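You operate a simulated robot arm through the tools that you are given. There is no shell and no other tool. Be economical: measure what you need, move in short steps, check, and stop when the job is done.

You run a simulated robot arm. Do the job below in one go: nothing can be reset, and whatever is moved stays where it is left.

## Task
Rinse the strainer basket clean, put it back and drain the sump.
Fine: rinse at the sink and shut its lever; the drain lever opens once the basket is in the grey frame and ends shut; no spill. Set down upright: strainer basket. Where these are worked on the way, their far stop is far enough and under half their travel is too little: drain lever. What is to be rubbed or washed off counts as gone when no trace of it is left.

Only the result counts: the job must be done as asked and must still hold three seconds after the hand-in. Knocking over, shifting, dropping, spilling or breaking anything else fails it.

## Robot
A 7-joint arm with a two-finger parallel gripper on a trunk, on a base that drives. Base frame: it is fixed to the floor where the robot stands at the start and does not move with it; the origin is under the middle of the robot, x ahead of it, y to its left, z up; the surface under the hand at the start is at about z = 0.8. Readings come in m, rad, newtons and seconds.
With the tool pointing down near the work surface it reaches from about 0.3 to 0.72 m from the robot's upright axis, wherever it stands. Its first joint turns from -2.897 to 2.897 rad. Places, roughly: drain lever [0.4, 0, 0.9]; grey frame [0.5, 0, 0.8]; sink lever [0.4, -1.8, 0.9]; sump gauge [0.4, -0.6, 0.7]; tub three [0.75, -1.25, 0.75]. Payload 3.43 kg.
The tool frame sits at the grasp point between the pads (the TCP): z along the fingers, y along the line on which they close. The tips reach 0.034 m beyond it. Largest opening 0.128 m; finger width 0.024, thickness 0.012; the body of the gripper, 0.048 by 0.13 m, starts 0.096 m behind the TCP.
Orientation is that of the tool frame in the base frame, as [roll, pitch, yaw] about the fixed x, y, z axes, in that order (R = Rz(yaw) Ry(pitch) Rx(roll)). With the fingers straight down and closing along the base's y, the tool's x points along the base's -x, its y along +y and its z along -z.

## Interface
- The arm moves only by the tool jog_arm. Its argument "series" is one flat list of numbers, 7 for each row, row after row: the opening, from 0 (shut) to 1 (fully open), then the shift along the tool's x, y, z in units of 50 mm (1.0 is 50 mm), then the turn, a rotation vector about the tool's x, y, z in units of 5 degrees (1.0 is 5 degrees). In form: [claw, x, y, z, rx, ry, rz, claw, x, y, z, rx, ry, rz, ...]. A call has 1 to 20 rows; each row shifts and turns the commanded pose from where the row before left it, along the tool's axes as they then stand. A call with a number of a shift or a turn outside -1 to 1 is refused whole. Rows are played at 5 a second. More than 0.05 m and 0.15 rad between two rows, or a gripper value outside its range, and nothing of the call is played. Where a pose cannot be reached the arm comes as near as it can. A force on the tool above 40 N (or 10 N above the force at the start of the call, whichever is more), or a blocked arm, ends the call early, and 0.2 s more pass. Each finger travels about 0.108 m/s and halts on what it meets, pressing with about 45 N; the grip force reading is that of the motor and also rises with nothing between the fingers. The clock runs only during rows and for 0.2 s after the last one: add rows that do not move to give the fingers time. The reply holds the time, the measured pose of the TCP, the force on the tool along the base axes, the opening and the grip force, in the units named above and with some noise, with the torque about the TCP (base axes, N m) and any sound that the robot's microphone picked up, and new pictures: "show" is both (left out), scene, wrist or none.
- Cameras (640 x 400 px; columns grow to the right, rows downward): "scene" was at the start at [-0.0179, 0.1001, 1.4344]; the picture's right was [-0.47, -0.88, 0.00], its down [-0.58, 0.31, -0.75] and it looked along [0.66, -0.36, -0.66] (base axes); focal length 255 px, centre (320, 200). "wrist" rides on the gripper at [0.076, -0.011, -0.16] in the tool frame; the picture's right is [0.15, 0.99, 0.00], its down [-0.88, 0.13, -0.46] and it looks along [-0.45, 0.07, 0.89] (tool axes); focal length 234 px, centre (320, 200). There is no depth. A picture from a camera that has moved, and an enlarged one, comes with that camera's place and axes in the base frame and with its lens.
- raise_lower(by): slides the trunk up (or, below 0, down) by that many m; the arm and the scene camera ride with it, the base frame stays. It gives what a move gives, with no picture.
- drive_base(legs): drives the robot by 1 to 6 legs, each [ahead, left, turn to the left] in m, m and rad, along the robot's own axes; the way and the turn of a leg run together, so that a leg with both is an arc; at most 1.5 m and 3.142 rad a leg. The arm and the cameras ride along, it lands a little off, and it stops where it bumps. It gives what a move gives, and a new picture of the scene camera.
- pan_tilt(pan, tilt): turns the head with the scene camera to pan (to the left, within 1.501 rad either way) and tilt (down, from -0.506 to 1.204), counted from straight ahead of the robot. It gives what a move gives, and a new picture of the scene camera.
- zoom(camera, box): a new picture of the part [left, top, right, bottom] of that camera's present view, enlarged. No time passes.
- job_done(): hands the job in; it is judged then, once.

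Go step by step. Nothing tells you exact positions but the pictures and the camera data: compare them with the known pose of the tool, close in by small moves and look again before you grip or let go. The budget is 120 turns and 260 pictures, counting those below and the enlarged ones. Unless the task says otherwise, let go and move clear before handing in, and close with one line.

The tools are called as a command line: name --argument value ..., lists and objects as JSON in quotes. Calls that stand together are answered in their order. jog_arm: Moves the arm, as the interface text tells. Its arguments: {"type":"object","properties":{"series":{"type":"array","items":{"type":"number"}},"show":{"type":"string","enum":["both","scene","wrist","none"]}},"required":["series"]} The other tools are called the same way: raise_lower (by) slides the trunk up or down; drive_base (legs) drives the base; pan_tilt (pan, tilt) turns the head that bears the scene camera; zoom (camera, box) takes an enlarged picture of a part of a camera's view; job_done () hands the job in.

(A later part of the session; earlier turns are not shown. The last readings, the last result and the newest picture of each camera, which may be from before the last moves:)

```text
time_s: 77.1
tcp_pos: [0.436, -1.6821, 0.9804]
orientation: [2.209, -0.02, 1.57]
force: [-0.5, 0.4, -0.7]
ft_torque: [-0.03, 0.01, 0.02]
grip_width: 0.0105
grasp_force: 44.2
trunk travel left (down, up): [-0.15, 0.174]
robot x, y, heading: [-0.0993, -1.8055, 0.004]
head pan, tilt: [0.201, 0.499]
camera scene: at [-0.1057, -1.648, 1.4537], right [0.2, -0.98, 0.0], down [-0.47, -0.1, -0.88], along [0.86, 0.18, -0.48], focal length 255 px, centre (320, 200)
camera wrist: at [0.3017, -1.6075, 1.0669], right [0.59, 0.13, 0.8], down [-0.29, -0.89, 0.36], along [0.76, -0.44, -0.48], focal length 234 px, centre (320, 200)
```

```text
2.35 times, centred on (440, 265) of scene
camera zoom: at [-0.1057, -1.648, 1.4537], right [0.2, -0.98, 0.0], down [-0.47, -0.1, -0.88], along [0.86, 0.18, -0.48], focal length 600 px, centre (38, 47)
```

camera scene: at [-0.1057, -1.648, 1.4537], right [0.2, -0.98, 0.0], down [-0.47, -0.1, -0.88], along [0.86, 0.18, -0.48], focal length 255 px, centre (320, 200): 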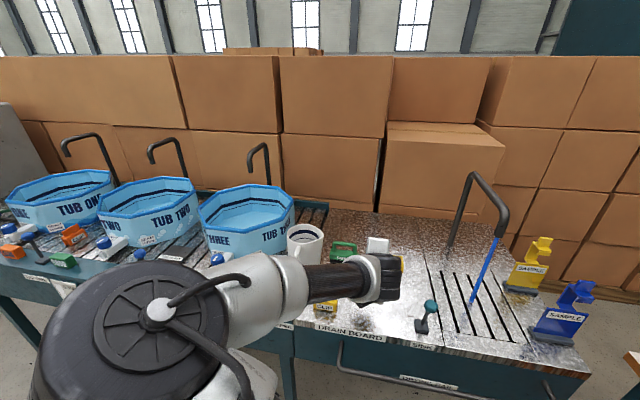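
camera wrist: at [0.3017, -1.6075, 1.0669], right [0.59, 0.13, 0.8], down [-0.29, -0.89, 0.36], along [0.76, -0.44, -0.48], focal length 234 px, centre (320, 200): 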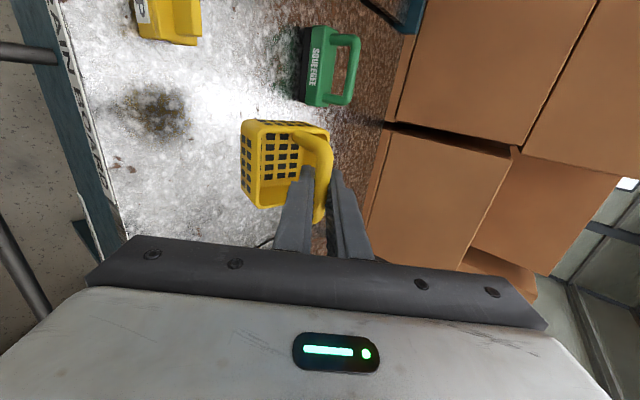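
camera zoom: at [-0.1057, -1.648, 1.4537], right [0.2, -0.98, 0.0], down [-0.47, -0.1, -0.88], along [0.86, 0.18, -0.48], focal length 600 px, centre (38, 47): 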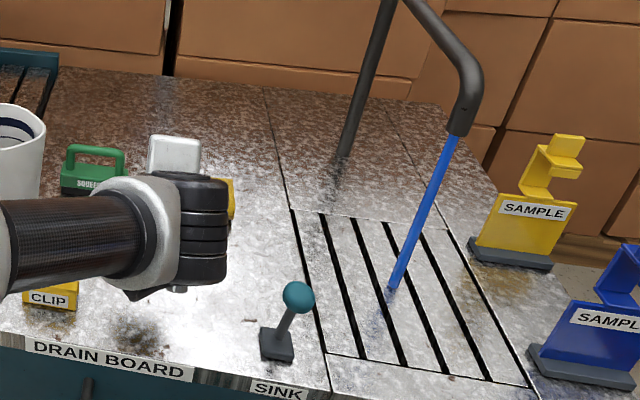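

The basket is clean all over from here. The dark patch on the board looks like the moving shadow. I'll level the basket and set it down on a fresh spot near (0.47, -1.715).

jog_arm --series '[0, 0, 0, 0, 1, 0, 0, 0, 0, 0, 0, 1, 0, 0, 0, 0, 0, 0, 1, 0, 0, 0, 0, 0, 0, 1, 0, 0, 0, -0.66, 0, 0, 0, 0, 0, 0, 0, 0.57, 0.38, 0, 0, 0, 0, 0, -0.44, 0.667, 0, 0, 0, 0, 0, -0.33, 0.5, 0, 0, 0, 0, 0, 0, 0, 0, 0, 0]'

zoom --camera "wrist" --box '[200, 60, 400, 240]'

```text
time_s: 79.1
tcp_pos: [0.4662, -1.7132, 0.9094]
orientation: [2.556, -0.016, 1.572]
force: [0.0, -0.5, -0.9]
ft_torque: [0.0, -0.02, -0.02]
grip_width: 0.0104
grasp_force: 44.2
trunk travel left (down, up): [-0.15, 0.174]
robot x, y, heading: [-0.1027, -1.8078, 0.002]
head pan, tilt: [0.201, 0.499]
camera scene: at [-0.1055, -1.648, 1.4537], right [0.2, -0.98, 0.0], down [-0.47, -0.1, -0.88], along [0.86, 0.18, -0.48], focal length 255 px, centre (320, 200)
camera wrist: at [0.3689, -1.6395, 1.0368], right [0.83, 0.14, 0.55], down [-0.14, -0.89, 0.44], along [0.55, -0.44, -0.71], focal length 234 px, centre (320, 200)
```

scene: 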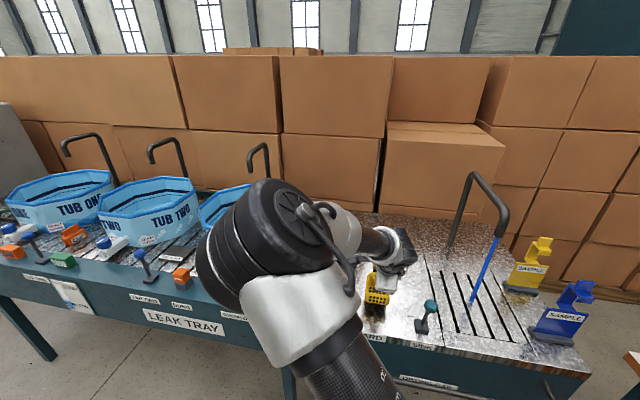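
wrist: 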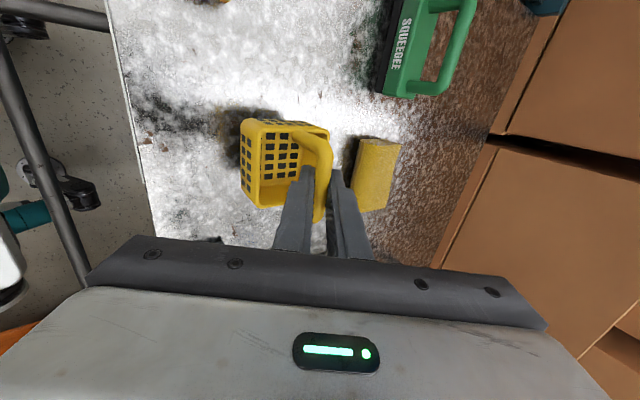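

```text
2.22 times, centred on (300, 150) of wrist
camera zoom: at [0.3689, -1.6395, 1.0368], right [0.83, 0.14, 0.55], down [-0.14, -0.89, 0.44], along [0.55, -0.44, -0.71], focal length 520 px, centre (364, 311)
```

zoom: 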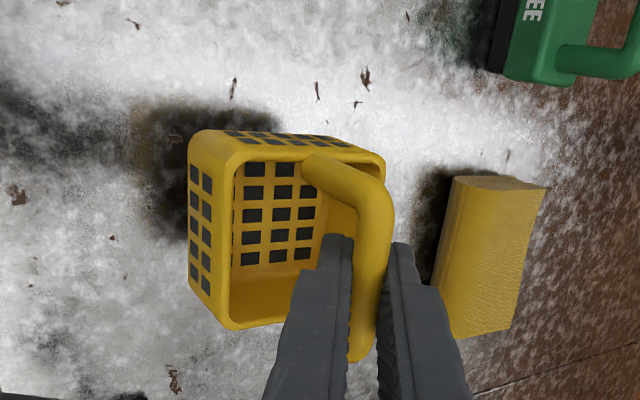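

The patch moves with the basket, so it is a reflection or shadow. I'll lower to contact.

jog_arm --series '[0, 0, -0.11, 0.167, 0, 0, 0, 0, 0, -0.11, 0.167, 0, 0, 0, 0, 0, -0.045, 0.067, 0, 0, 0, 0, 0, -0.03, 0.05, 0, 0, 0, 0, 0, 0, 0, 0, 0, 0]' --show "scene"

zoom --camera "scene" --box '[340, 230, 480, 350]'

```text
time_s: 80.3
tcp_pos: [0.4666, -1.7108, 0.8851]
orientation: [2.558, -0.019, 1.573]
force: [-0.2, 0.1, -0.7]
ft_torque: [0.0, 0.01, 0.0]
grip_width: 0.0106
grasp_force: 43.9
trunk travel left (down, up): [-0.15, 0.174]
robot x, y, heading: [-0.1026, -1.8077, 0.001]
head pan, tilt: [0.201, 0.499]
camera scene: at [-0.1056, -1.648, 1.4537], right [0.2, -0.98, 0.0], down [-0.47, -0.1, -0.88], along [0.86, 0.18, -0.48], focal length 255 px, centre (320, 200)
```

scene: 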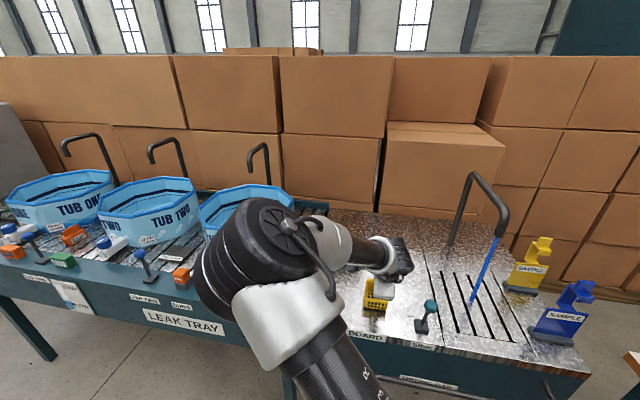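

```text
3.33 times, centred on (410, 290) of scene
camera zoom: at [-0.1056, -1.648, 1.4537], right [0.2, -0.98, 0.0], down [-0.47, -0.1, -0.88], along [0.86, 0.18, -0.48], focal length 849 px, centre (20, -100)
```

zoom: 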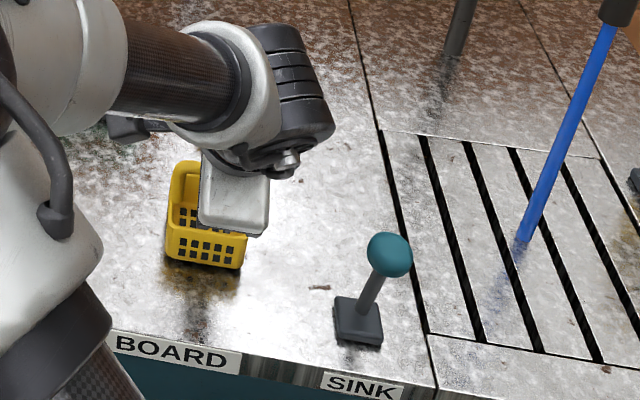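

jog_arm --series '[0, 0, -0.04, 0.058, 0, 0, 0, 0, 0, 0, 0, 0, 0, 0]' --show "none"

```text
time_s: 80.9
tcp_pos: [0.4654, -1.7112, 0.883]
orientation: [2.555, -0.017, 1.573]
force: [-2.8, 0.8, 10.4]
ft_torque: [-0.26, -0.1, -0.06]
grip_width: 0.0106
grasp_force: 44.5
trunk travel left (down, up): [-0.15, 0.174]
robot x, y, heading: [-0.103, -1.806, 0.002]
head pan, tilt: [0.201, 0.499]
```

It rests on the board. I'll release, back out along the tool axis and move toward the lever.

jog_arm --series '[0, 0, 0.01, -0.02, 0, 0, 0, 0.4, 0, 0, 0, 0, 0, 0, 0.4, 0, 0, 0, 0, 0, 0, 0.4, 0, 0, 0, 0, 0, 0, 0.4, 0, 0, -0.6, 0, 0, 0, 0.5, 0, 0, -1, 0, 0, 0, 0.5, 0, 0, -0.8, 0, 0, 0, 0.5, -1, 0, 0, 0, 0, 0, 0.5, -1, 0, 0, 0, 0, 0, 0.5, -0.5, 0, 0, 0, 0, 0, 0.5, 0, 0, 0, 0, 0, 0]'

zoom --camera "scene" --box '[340, 230, 480, 350]'

```text
time_s: 83.1
tcp_pos: [0.4005, -1.8161, 0.9764]
orientation: [2.559, -0.044, 1.597]
force: [-1.2, 6.8, 8.2]
ft_torque: [0.28, 0.22, -0.12]
grip_width: 0.0621
grasp_force: 0.1
trunk travel left (down, up): [-0.15, 0.174]
robot x, y, heading: [-0.105, -1.8068, 0.003]
head pan, tilt: [0.201, 0.499]
stopped in row 11: the force on the tool passed its limit at 51 N (the readings are from after the stop); the commanded pose is now the measured one
camera scene: at [-0.1067, -1.6471, 1.4538], right [0.2, -0.98, 0.0], down [-0.47, -0.1, -0.88], along [0.86, 0.18, -0.48], focal length 255 px, centre (320, 200)
camera wrist: at [0.3027, -1.7479, 1.1064], right [0.82, 0.15, 0.55], down [-0.12, -0.9, 0.41], along [0.56, -0.4, -0.73], focal length 234 px, centre (320, 200)
```

scene: 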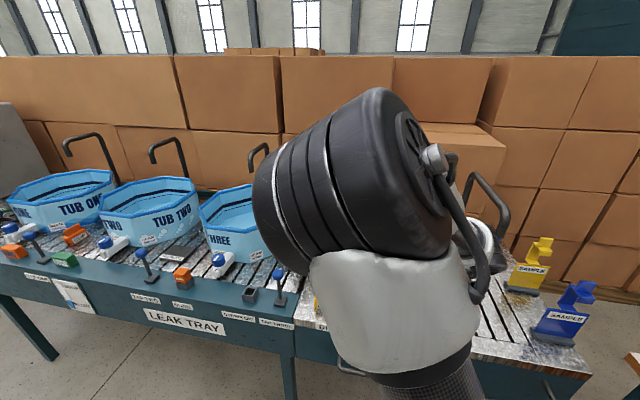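
wrist: 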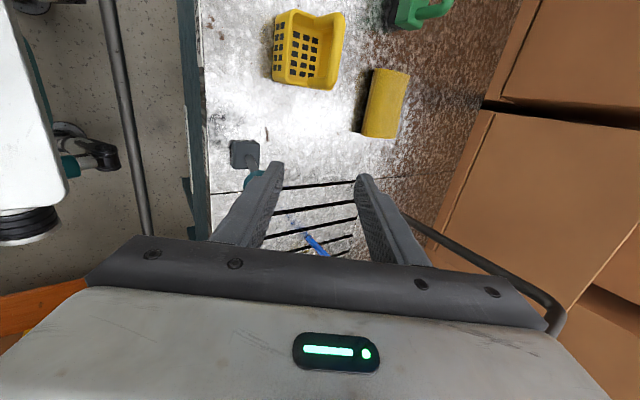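

```text
3.33 times, centred on (410, 290) of scene
camera zoom: at [-0.1067, -1.6471, 1.4538], right [0.2, -0.98, 0.0], down [-0.47, -0.1, -0.88], along [0.86, 0.18, -0.48], focal length 849 px, centre (20, -100)
```

zoom: 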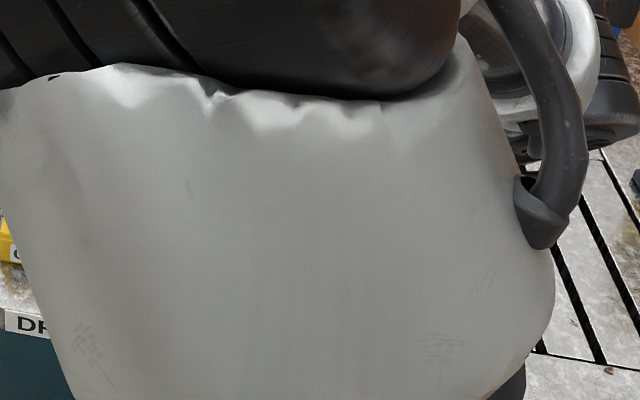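

The lower finger touched the lever knob. I'll back off, rise, and look at it again.

jog_arm --series '[0.5, 0.5, 0, 0, 0, 0, 0, 0.5, 0, 0.5, -0.75, 0, 0, 0, 0.5, 0, 0, 0, 0, 0, 0]'

zoom --camera "wrist" --box '[160, 80, 360, 250]'

```text
time_s: 83.9
tcp_pos: [0.4017, -1.7962, 1.0215]
orientation: [2.56, -0.04, 1.596]
force: [-0.2, -0.1, 0.0]
ft_torque: [0.03, 0.02, 0.01]
grip_width: 0.0641
grasp_force: 0.1
trunk travel left (down, up): [-0.15, 0.174]
robot x, y, heading: [-0.1006, -1.807, 0.005]
head pan, tilt: [0.201, 0.499]
camera scene: at [-0.1062, -1.6477, 1.4537], right [0.2, -0.98, 0.0], down [-0.47, -0.1, -0.88], along [0.86, 0.18, -0.48], focal length 255 px, centre (320, 200)
camera wrist: at [0.3047, -1.7279, 1.1513], right [0.82, 0.14, 0.55], down [-0.12, -0.9, 0.42], along [0.56, -0.41, -0.72], focal length 234 px, centre (320, 200)
```

scene: 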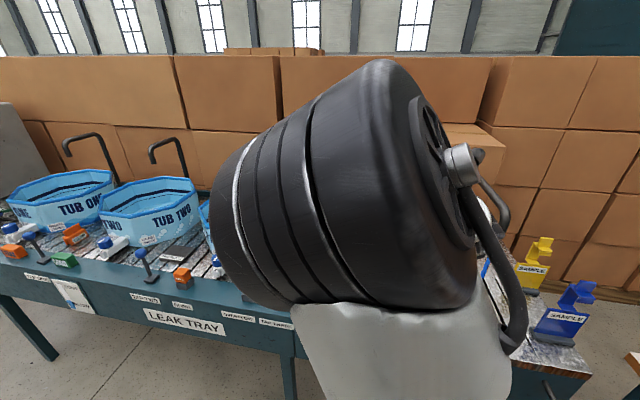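
wrist: 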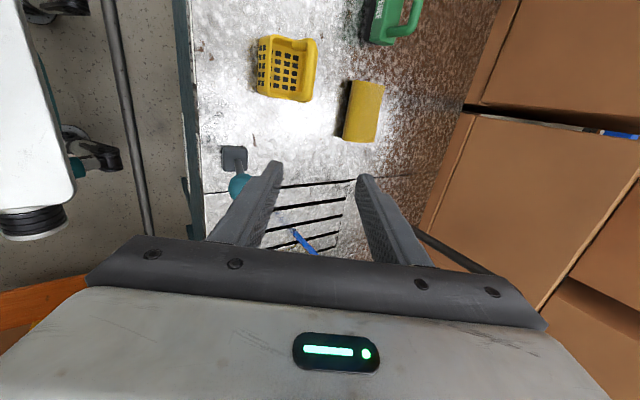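

```text
2.35 times, centred on (260, 165) of wrist
camera zoom: at [0.3047, -1.7279, 1.1513], right [0.82, 0.14, 0.55], down [-0.12, -0.9, 0.42], along [0.56, -0.41, -0.72], focal length 551 px, centre (461, 282)
```

zoom: 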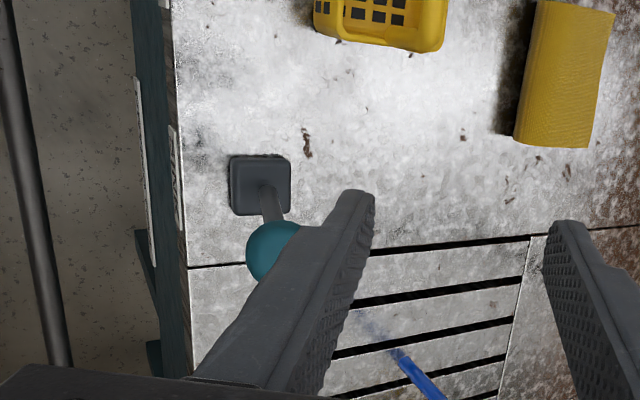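

jog_arm --series '[0.5, 0, 0, 0, 1, 0, 0, 0.5, 0, 0, 0, 1, 0, 0, 0.5, 0, 0, 0, 1, 0, 0, 0.5, 0, 0, 0, 1, 0, 0, 0.5, 0, 0, 0, 1, 0, 0, 0.5, 0, 0, 0, 1, 0, 0, 0.5, 0, 0, 0, 0.66, 0, 0, 0.5, 0, 0, 0, 0, 0, 0.29, 0.5, -0.72, -0.48, 0, 0, 0, 0, 0.5, 0, 0, 0, 0, 0, 0]' --show "wrist"

zoom --camera "wrist" --box '[220, 80, 420, 250]'

```text
time_s: 86.1
tcp_pos: [0.3757, -1.8319, 1.0202]
orientation: [-3.14, -0.042, 1.569]
force: [-0.5, 0.0, -0.1]
ft_torque: [0.02, -0.04, 0.02]
grip_width: 0.0639
grasp_force: 0.0
trunk travel left (down, up): [-0.15, 0.174]
robot x, y, heading: [-0.1011, -1.8064, 0.006]
head pan, tilt: [0.201, 0.499]
camera wrist: at [0.3648, -1.762, 1.1818], right [0.99, 0.15, 0.0], down [0.13, -0.9, 0.42], along [0.07, -0.41, -0.91], focal length 234 px, centre (320, 200)
```

wrist: 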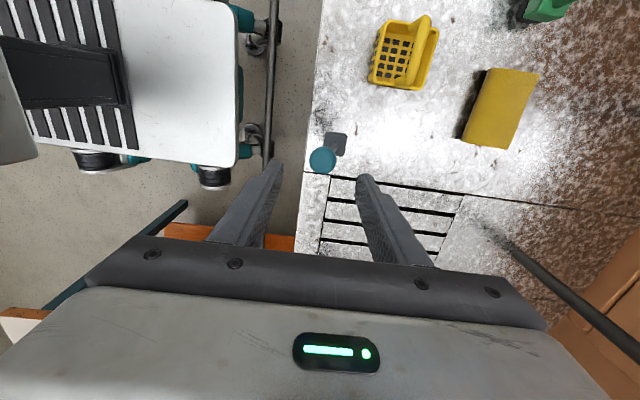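

```text
2.35 times, centred on (320, 165) of wrist
camera zoom: at [0.3648, -1.762, 1.1818], right [0.99, 0.15, 0.0], down [0.13, -0.9, 0.42], along [0.07, -0.41, -0.91], focal length 551 px, centre (320, 282)
```

zoom: 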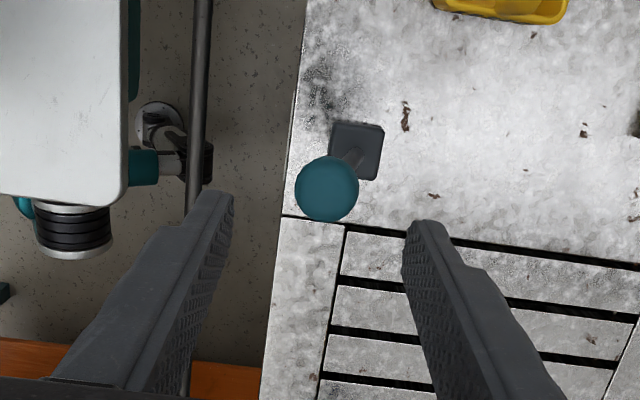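

jog_arm --series '[0.5, 0, 0.1, 0, 0, -0.48, 0, 0.5, 0, 0, 1, 0, 0, 0, 0.5, 0, 0, 0.9, 0, 0, 0, 0.5, 0, 0, 0, 0, 0, 0, 0.22, 0, 0, 0, 0, 0, 0, 0.22, 0, 0, 0, 0, 0, 0, 0.22, 0, 0, 0, 0, 0, 0]' --show "wrist"

```text
time_s: 87.7
tcp_pos: [0.3809, -1.8293, 0.9253]
orientation: [-3.14, 0.002, 1.571]
force: [0.3, -2.1, -2.0]
ft_torque: [0.03, -0.04, -0.02]
grip_width: 0.0307
grasp_force: 44.4
trunk travel left (down, up): [-0.15, 0.174]
robot x, y, heading: [-0.1052, -1.8058, 0.008]
head pan, tilt: [0.201, 0.499]
camera wrist: at [0.3709, -1.7542, 1.0833], right [0.99, 0.15, 0.0], down [0.13, -0.88, 0.46], along [0.07, -0.45, -0.89], focal length 234 px, centre (320, 200)
```

wrist: 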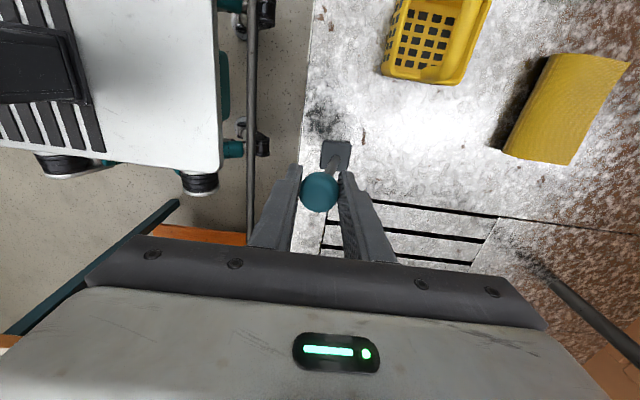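

jog_arm --series '[0.22, 0, 0.18, 0, 0, 0, 0, 0.22, 0, 0.18, 0, 0, 0, 0, 0.22, 0, 0, 0, 0, 0, 0]'

```text
time_s: 88.5
tcp_pos: [0.3985, -1.8303, 0.9255]
orientation: [-3.14, 0.002, 1.573]
force: [-5.9, 0.1, 2.6]
ft_torque: [0.12, 0.54, 0.05]
grip_width: 0.0308
grasp_force: 45.3
trunk travel left (down, up): [-0.15, 0.174]
robot x, y, heading: [-0.1032, -1.8071, 0.004]
head pan, tilt: [0.201, 0.499]
camera scene: at [-0.1066, -1.6476, 1.4537], right [0.2, -0.98, 0.0], down [-0.47, -0.1, -0.88], along [0.86, 0.18, -0.48], focal length 255 px, centre (320, 200)
camera wrist: at [0.3883, -1.7544, 1.0844], right [0.99, 0.15, 0.0], down [0.13, -0.88, 0.46], along [0.07, -0.45, -0.89], focal length 234 px, centre (320, 200)
```

scene: 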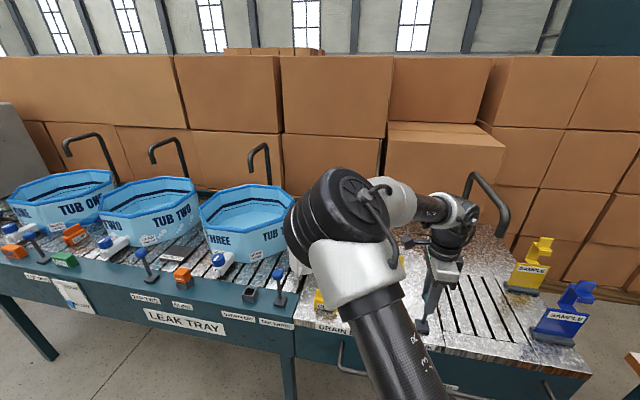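
wrist: 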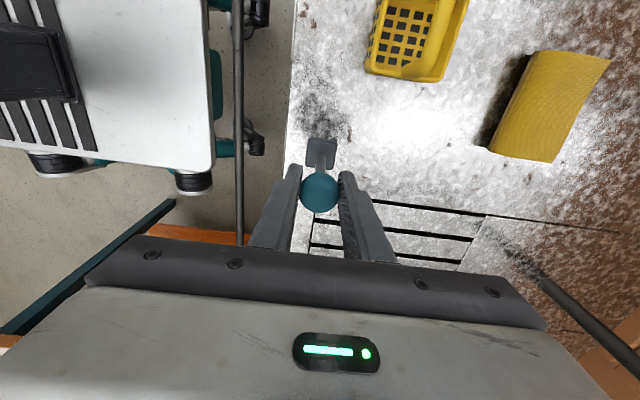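

The water has stopped. I'll push a bit further to make sure the lever is on its stop.

jog_arm --series '[0.22, 0, 0.06, 0, 0, 0, 0, 0.22, 0, 0.06, 0, 0, 0, 0, 0.22, 0, 0.06, 0, 0, 0, 0, 0.22, 0, 0, 0, 0, 0, 0]' --show "wrist"

```text
time_s: 89.3
tcp_pos: [0.4011, -1.8303, 0.925]
orientation: [-3.127, -0.002, 1.572]
force: [-15.6, 2.9, 15.5]
ft_torque: [-0.4, 0.33, 0.01]
grip_width: 0.031
grasp_force: 45.0
trunk travel left (down, up): [-0.15, 0.174]
robot x, y, heading: [-0.1042, -1.8067, 0.0]
head pan, tilt: [0.201, 0.499]
stopped in row 4: the force on the tool passed its limit at 42 N (the readings are from after the stop); the commanded pose is now the measured one
camera wrist: at [0.3928, -1.7548, 1.0845], right [0.99, 0.15, -0.01], down [0.14, -0.88, 0.45], along [0.05, -0.45, -0.89], focal length 234 px, centre (320, 200)
```

wrist: 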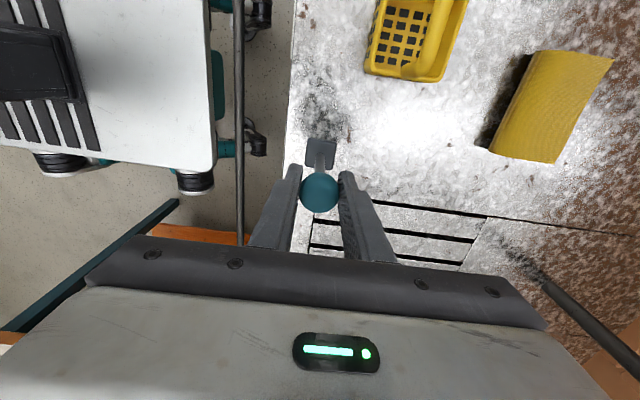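

The lever is at its stop, shut. I'll release, rise and move over the basket with the tool vertical.

jog_arm --series '[0.5, 0, -0.05, 0, 0, 0, 0, 0.5, 0, 0, 0, 0, 0, 0, 0.5, 0, 0, -1, 0, 0, 0, 0.5, 0, 0, -1, -0.17, 0, 0, 0.45, 1, 0, 0, 0, 0, 0, 0.45, 1, 0, 0, 0, 0, 0, 0.4, 0.5, 0.6, 0, 0, 0, 0, 0.4, 0, 0.7, 0, 0, 0, 0, 0.4, 0, 0, 0, 0, 0, 0]'

zoom --camera "wrist" --box '[220, 80, 420, 250]'

zoom --camera "scene" --box '[340, 180, 540, 350]'

```text
time_s: 91.3
tcp_pos: [0.4701, -1.7068, 1.0224]
orientation: [3.14, 0.001, 1.57]
force: [-0.2, 0.3, -0.6]
ft_torque: [-0.04, 0.0, 0.03]
grip_width: 0.0512
grasp_force: 0.1
trunk travel left (down, up): [-0.15, 0.174]
robot x, y, heading: [-0.1046, -1.8099, 0.002]
head pan, tilt: [0.201, 0.499]
camera scene: at [-0.1064, -1.6475, 1.4537], right [0.2, -0.98, 0.0], down [-0.47, -0.1, -0.88], along [0.86, 0.18, -0.48], focal length 255 px, centre (320, 200)
camera wrist: at [0.4594, -1.6312, 1.1828], right [0.99, 0.15, 0.0], down [0.13, -0.88, 0.46], along [0.07, -0.45, -0.89], focal length 234 px, centre (320, 200)
```

scene: 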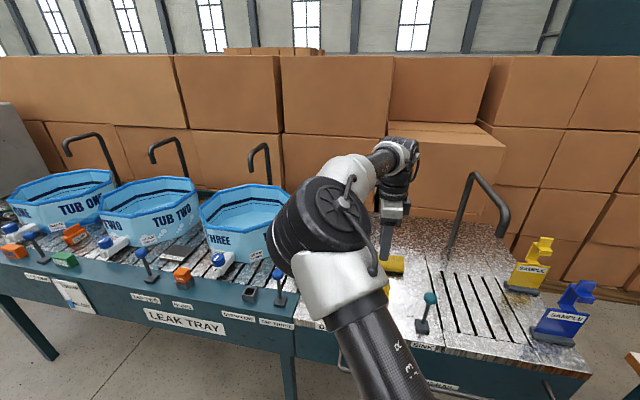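
wrist: 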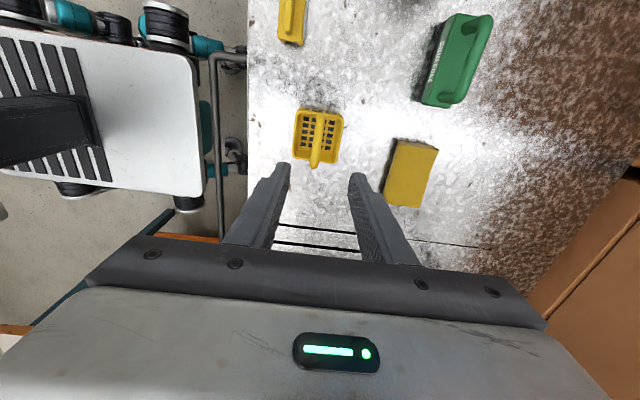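

```text
2.35 times, centred on (320, 165) of wrist
camera zoom: at [0.4594, -1.6312, 1.1828], right [0.99, 0.15, 0.0], down [0.13, -0.88, 0.46], along [0.07, -0.45, -0.89], focal length 551 px, centre (320, 282)
```

zoom: 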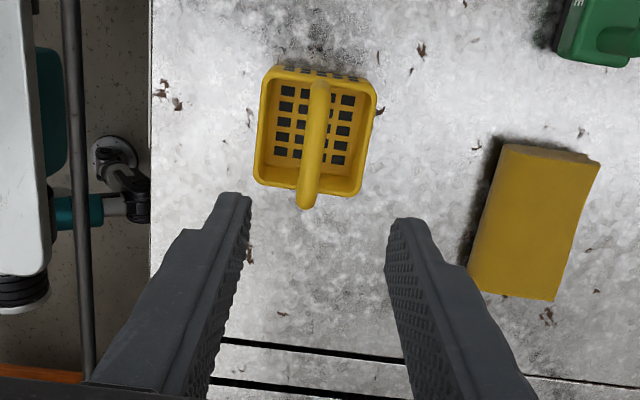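

```text
2.35 times, centred on (440, 265) of scene
camera zoom: at [-0.1064, -1.6475, 1.4537], right [0.2, -0.98, 0.0], down [-0.47, -0.1, -0.88], along [0.86, 0.18, -0.48], focal length 600 px, centre (38, 47)
```

zoom: 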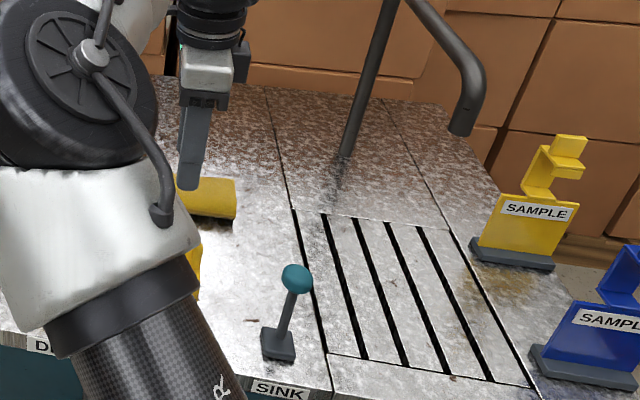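

The lever is shut, the stream has stopped and the basket stands clean. I'll descend vertically and grip the bail.

jog_arm --series '[0.33, 0, -0.03, 1, 0, 0, 0, 0.33, 0, 0, 1, 0, 0, 0, 0.33, 0, 0, 0.4, 0, 0, 0, 0.33, 0, 0, 0.42, 0, 0, 0, 0.33, 0, 0, 0, 0, 0, 0, 0, 0, 0, 0, 0, 0, 0, 0, 0, 0, 0, 0, 0, 0, 0, 0, 0, 0, 0, 0, 0]' --show "wrist"

zoom --camera "wrist" --box '[240, 100, 400, 230]'

```text
time_s: 93.1
tcp_pos: [0.4689, -1.7057, 0.8831]
orientation: [3.14, 0.002, 1.57]
force: [-0.6, 0.6, 0.6]
ft_torque: [0.0, 0.05, 0.01]
grip_width: 0.0104
grasp_force: 43.7
trunk travel left (down, up): [-0.15, 0.174]
robot x, y, heading: [-0.1024, -1.8069, 0.006]
head pan, tilt: [0.201, 0.499]
camera wrist: at [0.4582, -1.6301, 1.0419], right [0.99, 0.15, 0.0], down [0.13, -0.88, 0.46], along [0.07, -0.45, -0.89], focal length 234 px, centre (320, 200)
```

wrist: 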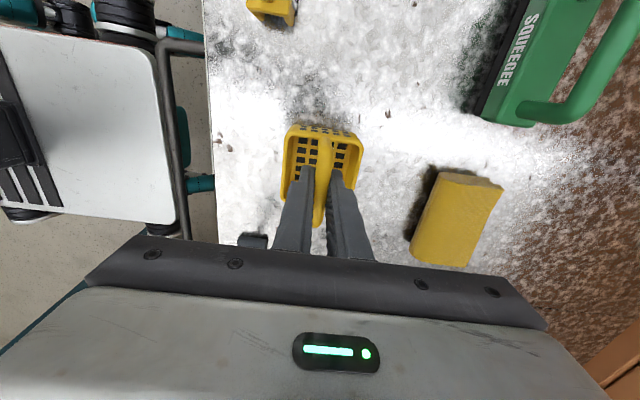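

```text
3.08 times, centred on (320, 165) of wrist
camera zoom: at [0.4582, -1.6301, 1.0419], right [0.99, 0.15, 0.0], down [0.13, -0.88, 0.46], along [0.07, -0.45, -0.89], focal length 720 px, centre (320, 308)
```

zoom: 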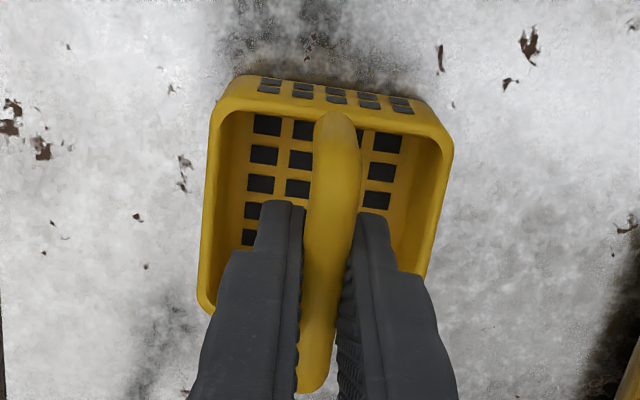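

The bail is gripped and the basket looks spotless inside. I'll lift, retract, and check the outside.

jog_arm --series '[0, 0, 0, -0.4, 0, 0, 0, 0, 0, 0, -1, 0, 0, 0, 0, 0, 0, -1, 0, 0, 0, 0, 0, 0, -1, 0, 0, 0, 0, 0, 0, -1, 0, 0, 0, 0, 0, 0, -0.5, 0, 0, 0, 0, 0, -0.7, 0, 0, 0, 0, 0, 0, 0, 0, 0, 0, 0]' --show "scene"

drive_base --legs '[[0, 0.9, 0]]'

pan_tilt --pan -0.3 --tilt 0.6

```text
time_s: 94.9
tcp_pos: [0.4326, -1.7052, 1.1298]
orientation: [3.14, 0.001, 1.57]
force: [0.1, 0.5, -0.3]
ft_torque: [0.02, -0.03, 0.02]
grip_width: 0.0106
grasp_force: 43.7
trunk travel left (down, up): [-0.15, 0.174]
robot x, y, heading: [-0.1043, -1.7997, 0.003]
head pan, tilt: [0.201, 0.499]
camera scene: at [-0.1068, -1.6475, 1.4537], right [0.2, -0.98, 0.0], down [-0.47, -0.1, -0.88], along [0.86, 0.18, -0.48], focal length 255 px, centre (320, 200)
```

scene: 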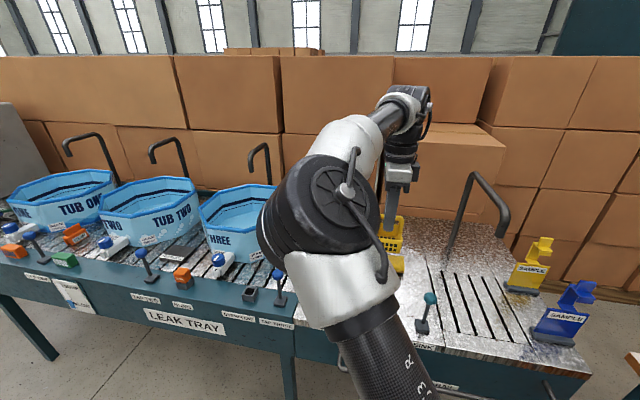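

```text
time_s: 103.8
tcp_pos: [0.4297, -0.8255, 1.1305]
orientation: [3.14, 0.001, 1.57]
force: [-0.4, 0.0, -0.4]
ft_torque: [-0.03, -0.02, -0.04]
grip_width: 0.0106
grasp_force: 44.4
trunk travel left (down, up): [-0.15, 0.174]
robot x, y, heading: [-0.1071, -0.922, 0.007]
head pan, tilt: [0.201, 0.499]
camera scene: at [-0.1094, -0.7679, 1.4537], right [0.2, -0.98, 0.0], down [-0.47, -0.1, -0.88], along [0.86, 0.18, -0.48], focal length 255 px, centre (320, 200)
```

scene: 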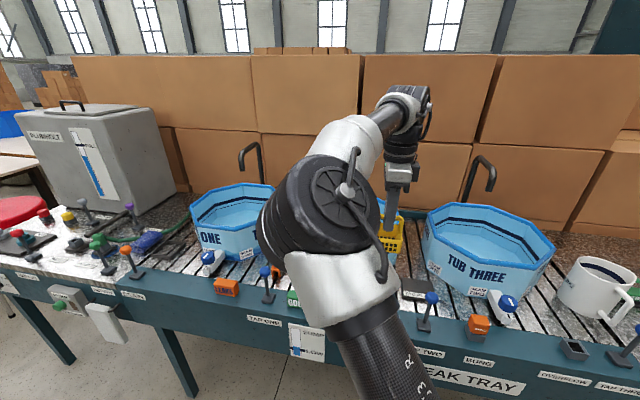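

```text
time_s: 104.7
tcp_pos: [0.4301, -0.825, 1.1297]
orientation: [3.139, -0.001, 1.569]
force: [1.0, 0.4, -0.6]
ft_torque: [-0.03, 0.01, 0.01]
grip_width: 0.0106
grasp_force: 44.8
trunk travel left (down, up): [-0.15, 0.174]
robot x, y, heading: [-0.1055, -0.9245, 0.007]
head pan, tilt: [-0.3, 0.6]
camera scene: at [-0.114, -0.8121, 1.4446], right [-0.29, -0.96, 0.0], down [-0.54, 0.16, -0.83], along [0.79, -0.24, -0.56], focal length 255 px, centre (320, 200)
```

scene: 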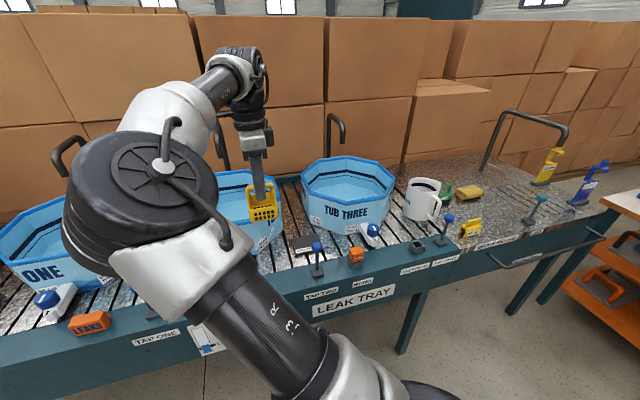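

zoom --camera "scene" --box '[225, 160, 305, 230]'

drive_base --legs '[[0, 0.82, -0.007]]'

pan_tilt --pan 0.15 --tilt 0.7

```text
5.71 times, centred on (265, 195) of scene
camera zoom: at [-0.114, -0.8121, 1.4446], right [-0.29, -0.96, 0.0], down [-0.54, 0.16, -0.83], along [0.79, -0.24, -0.56], focal length 1456 px, centre (634, 229)
```

zoom: 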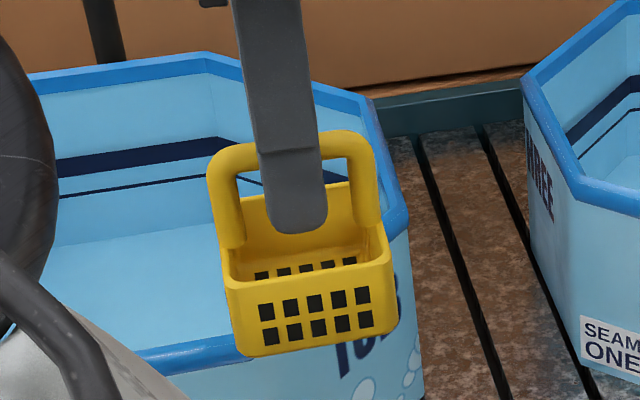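

```text
time_s: 112.9
tcp_pos: [0.4468, -0.035, 1.1299]
orientation: [3.139, 0.0, 1.528]
force: [-0.1, -0.5, -0.6]
ft_torque: [-0.01, -0.03, 0.04]
grip_width: 0.0103
grasp_force: 43.8
trunk travel left (down, up): [-0.15, 0.174]
robot x, y, heading: [-0.0921, -0.1124, -0.036]
head pan, tilt: [-0.3, 0.6]
camera scene: at [-0.0952, 0.0013, 1.4446], right [-0.33, -0.94, 0.0], down [-0.53, 0.19, -0.83], along [0.78, -0.27, -0.56], focal length 255 px, centre (320, 200)
```

scene: 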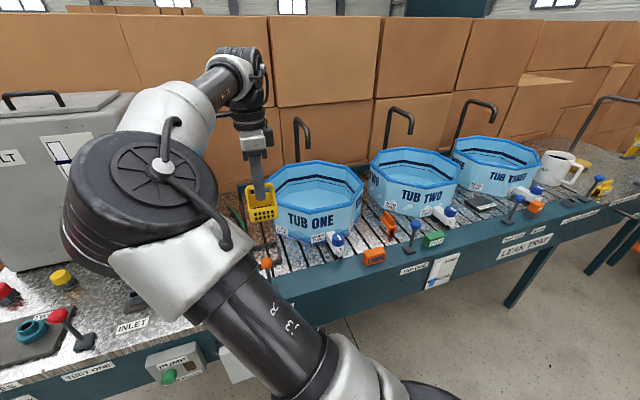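

```text
time_s: 113.8
tcp_pos: [0.4483, -0.0348, 1.1291]
orientation: [3.14, 0.0, 1.528]
force: [0.0, 0.1, -0.7]
ft_torque: [-0.02, -0.02, 0.05]
grip_width: 0.0103
grasp_force: 44.2
trunk travel left (down, up): [-0.15, 0.174]
robot x, y, heading: [-0.0894, -0.1108, -0.04]
head pan, tilt: [0.15, 0.7]
camera scene: at [-0.0941, 0.0401, 1.436], right [0.11, -0.99, 0.0], down [-0.64, -0.07, -0.77], along [0.76, 0.09, -0.64], focal length 255 px, centre (320, 200)
```

scene: 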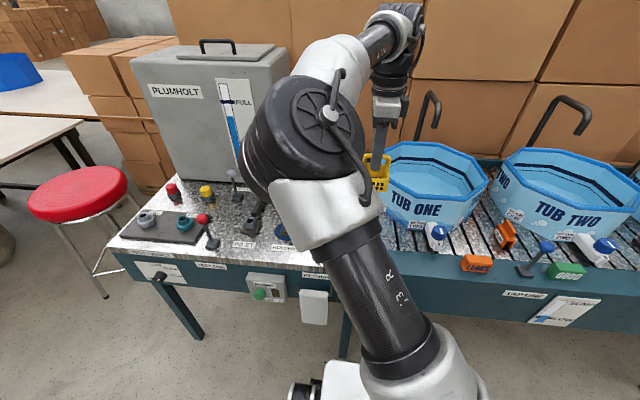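

The basket is clean outside too. I'll correct the small heading error in the hand and hover over the grey frame.

jog_arm --series '[0, 0, 0, 0, 0, 0, -0.48, 0, 0.04, 0.9, 0, 0, 0, 0, 0, 0, 0.9, 0, 0, 0, 0, 0, 0, 0, 1, 0, 0, 0, 0, 0, 0, 1, 0, 0, 0, 0, 0, 0, 0.8, 0, 0, 0, 0, 0, 0, 0, 0, 0, 0]' --show "wrist"

zoom --camera "wrist" --box '[240, 70, 420, 230]'

```text
time_s: 115.4
tcp_pos: [0.537, -0.0337, 0.9892]
orientation: [3.14, 0.0, 1.572]
force: [-0.2, 0.1, -0.6]
ft_torque: [-0.02, -0.04, -0.01]
grip_width: 0.0106
grasp_force: 44.1
trunk travel left (down, up): [-0.15, 0.174]
robot x, y, heading: [-0.0942, -0.1116, -0.038]
head pan, tilt: [0.15, 0.7]
camera wrist: at [0.5263, 0.0419, 1.1481], right [0.99, 0.15, 0.0], down [0.13, -0.88, 0.46], along [0.07, -0.45, -0.89], focal length 234 px, centre (320, 200)
```

wrist: 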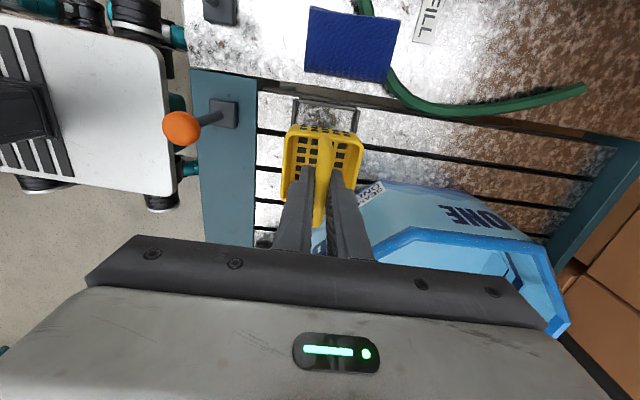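

```text
2.50 times, centred on (330, 150) of wrist
camera zoom: at [0.5263, 0.0419, 1.1481], right [0.99, 0.15, 0.0], down [0.13, -0.88, 0.46], along [0.07, -0.45, -0.89], focal length 585 px, centre (295, 325)
```

zoom: 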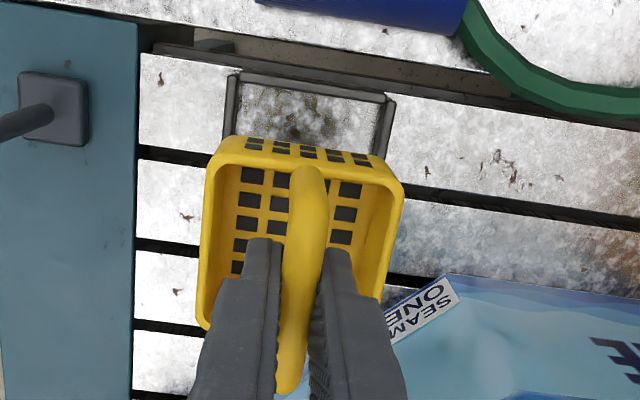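

The frame spans x 0.497–0.586, and the basket is aligned over it. I'll lower further and check.

jog_arm --series '[0, 0, 0.04, 0.6, 0, 0, 0, 0, 0, 0, 0.7, 0, 0, 0, 0, 0, 0, 0, 0, 0, 0]' --show "both"

zoom --camera "wrist" --box '[240, 90, 400, 220]'

zoom --camera "scene" --box '[330, 130, 430, 230]'

```text
time_s: 116.2
tcp_pos: [0.5408, -0.0345, 0.9244]
orientation: [3.14, -0.001, 1.571]
force: [0.3, 0.2, -0.8]
ft_torque: [0.02, -0.03, 0.01]
grip_width: 0.0105
grasp_force: 44.1
trunk travel left (down, up): [-0.15, 0.174]
robot x, y, heading: [-0.0915, -0.1128, -0.044]
head pan, tilt: [0.15, 0.7]
camera scene: at [-0.094, 0.0402, 1.436], right [0.11, -0.99, 0.0], down [-0.64, -0.07, -0.76], along [0.76, 0.09, -0.64], focal length 255 px, centre (320, 200)
camera wrist: at [0.5292, 0.0422, 1.0838], right [0.99, 0.15, 0.0], down [0.13, -0.88, 0.46], along [0.07, -0.45, -0.89], focal length 234 px, centre (320, 200)
```

scene: 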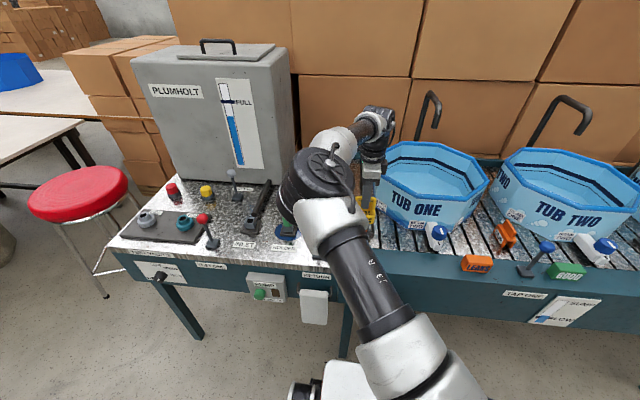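
wrist: 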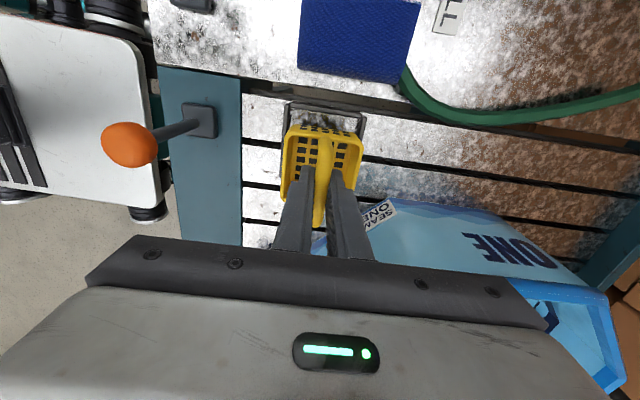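

```text
3.08 times, centred on (320, 155) of wrist
camera zoom: at [0.5292, 0.0422, 1.0838], right [0.99, 0.15, 0.0], down [0.13, -0.88, 0.46], along [0.07, -0.45, -0.89], focal length 720 px, centre (320, 338)
```

zoom: 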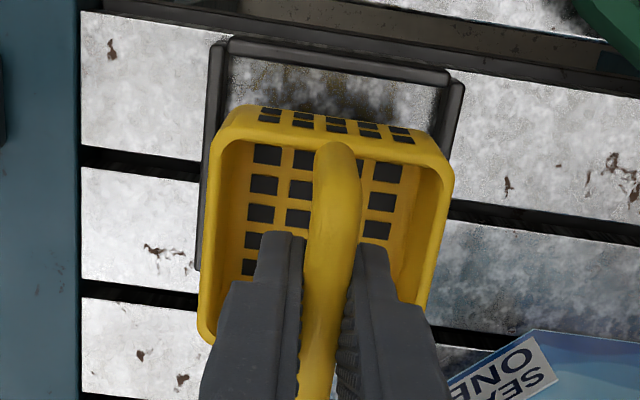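

```text
4.00 times, centred on (380, 180) of scene
camera zoom: at [-0.094, 0.0402, 1.436], right [0.11, -0.99, 0.0], down [-0.64, -0.07, -0.76], along [0.76, 0.09, -0.64], focal length 1019 px, centre (80, 280)
```

zoom: 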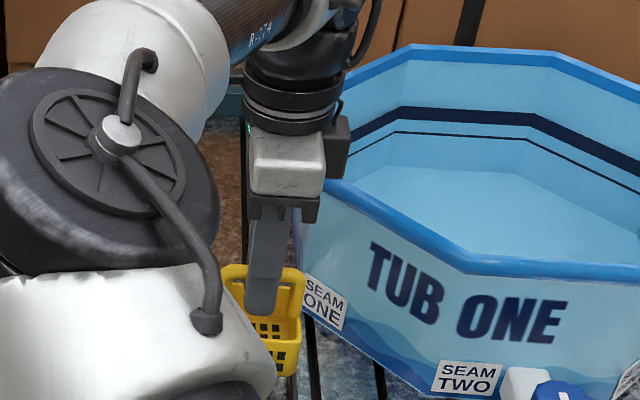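

Aligned within a couple of millimetres. I'll lower gently into the frame.

jog_arm --series '[0, 0.03, -0.02, 0.3, 0, 0, 0, 0, 0, 0, 0.2, 0, 0, 0, 0, 0, 0, 0.1, 0, 0, 0, 0, 0, 0, 0.1, 0, 0, 0, 0, 0, 0, 0.08, 0, 0, 0, 0, 0, 0, 0, 0, 0, 0]' --show "wrist"

zoom --camera "wrist" --box '[240, 90, 400, 220]'

```text
time_s: 117.6
tcp_pos: [0.5409, -0.031, 0.8871]
orientation: [3.138, 0.001, 1.572]
force: [0.3, 0.1, -0.7]
ft_torque: [-0.02, -0.01, 0.01]
grip_width: 0.0104
grasp_force: 44.5
trunk travel left (down, up): [-0.15, 0.174]
robot x, y, heading: [-0.0878, -0.11, -0.038]
head pan, tilt: [0.15, 0.7]
camera wrist: at [0.5296, 0.0447, 1.0455], right [0.99, 0.15, 0.0], down [0.13, -0.88, 0.46], along [0.07, -0.45, -0.89], focal length 234 px, centre (320, 200)
```

wrist: 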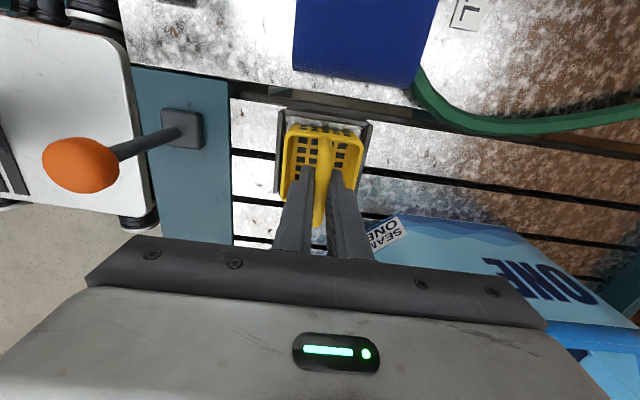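

```text
3.08 times, centred on (320, 155) of wrist
camera zoom: at [0.5296, 0.0447, 1.0455], right [0.99, 0.15, 0.0], down [0.13, -0.88, 0.46], along [0.07, -0.45, -0.89], focal length 720 px, centre (320, 338)
```

zoom: 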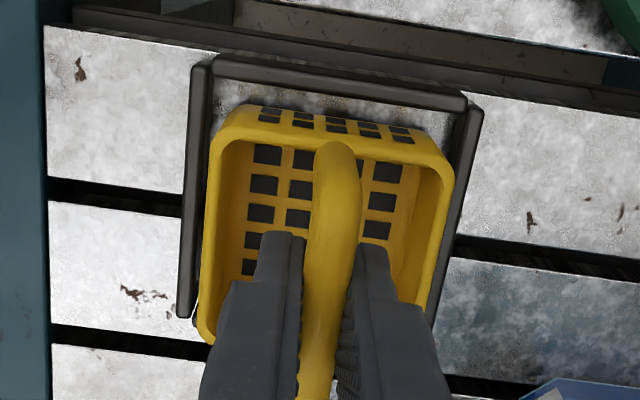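

jog_arm --series '[0, 0, 0, 0.04, 0, 0, 0, 0, 0, 0, 0.04, 0, 0, 0, 0, 0, 0, 0, 0, 0, 0]' --show "none"

```text
time_s: 118.4
tcp_pos: [0.5401, -0.0322, 0.8827]
orientation: [3.142, 0.0, 1.573]
force: [-0.6, 0.5, 0.0]
ft_torque: [-0.02, -0.03, -0.03]
grip_width: 0.0107
grasp_force: 44.3
trunk travel left (down, up): [-0.15, 0.174]
robot x, y, heading: [-0.091, -0.1114, -0.036]
head pan, tilt: [0.15, 0.7]
```

The weight is on the frame. I'll release and rise straight up.

jog_arm --series '[0.33, 0, 0, 0, 0, 0, 0, 0.33, 0, 0, 0, 0, 0, 0, 0.33, 0, 0, 0, 0, 0, 0, 0.33, 0, 0, -0.5, 0, 0, 0, 0.4, 0, 0, -1, 0, 0, 0, 0.5, 0, 0, -1, 0, 0, 0, 0.5, 0, 0, -0.3, 0, 0, 0, 0.5, 0, 0, 0, 0, 0, 0]' --show "wrist"

zoom --camera "wrist" --box '[270, 90, 380, 190]'

```text
time_s: 120.2
tcp_pos: [0.5417, -0.0304, 1.0227]
orientation: [3.14, 0.0, 1.571]
force: [-0.3, 0.4, -0.3]
ft_torque: [0.02, 0.01, -0.03]
grip_width: 0.0639
grasp_force: 0.0
trunk travel left (down, up): [-0.15, 0.174]
robot x, y, heading: [-0.0935, -0.1108, -0.039]
head pan, tilt: [0.15, 0.7]
camera wrist: at [0.5311, 0.0462, 1.1817], right [0.99, 0.15, 0.0], down [0.13, -0.88, 0.46], along [0.07, -0.45, -0.89], focal length 234 px, centre (320, 200)
```

wrist: 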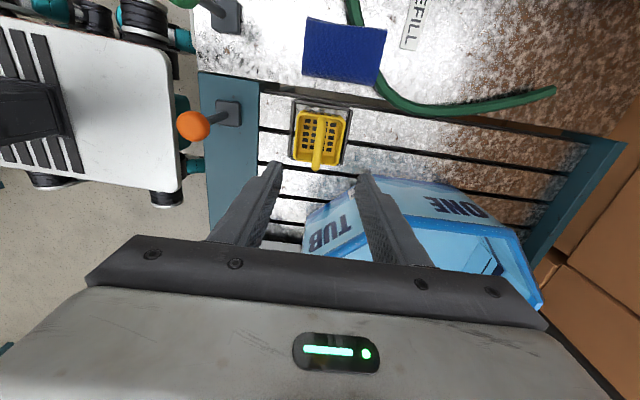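

```text
4.00 times, centred on (325, 140) of wrist
camera zoom: at [0.5311, 0.0462, 1.1817], right [0.99, 0.15, 0.0], down [0.13, -0.88, 0.46], along [0.07, -0.45, -0.89], focal length 937 px, centre (300, 440)
```

zoom: 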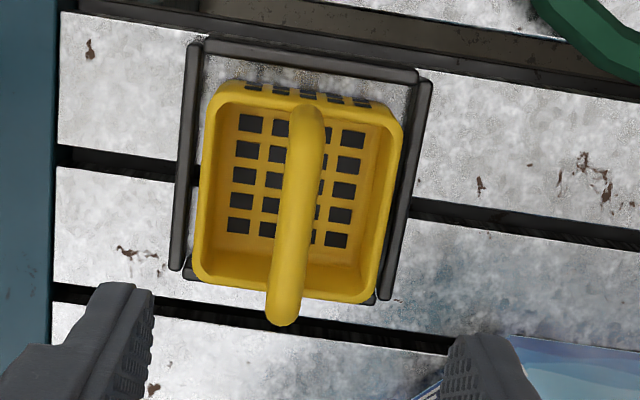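

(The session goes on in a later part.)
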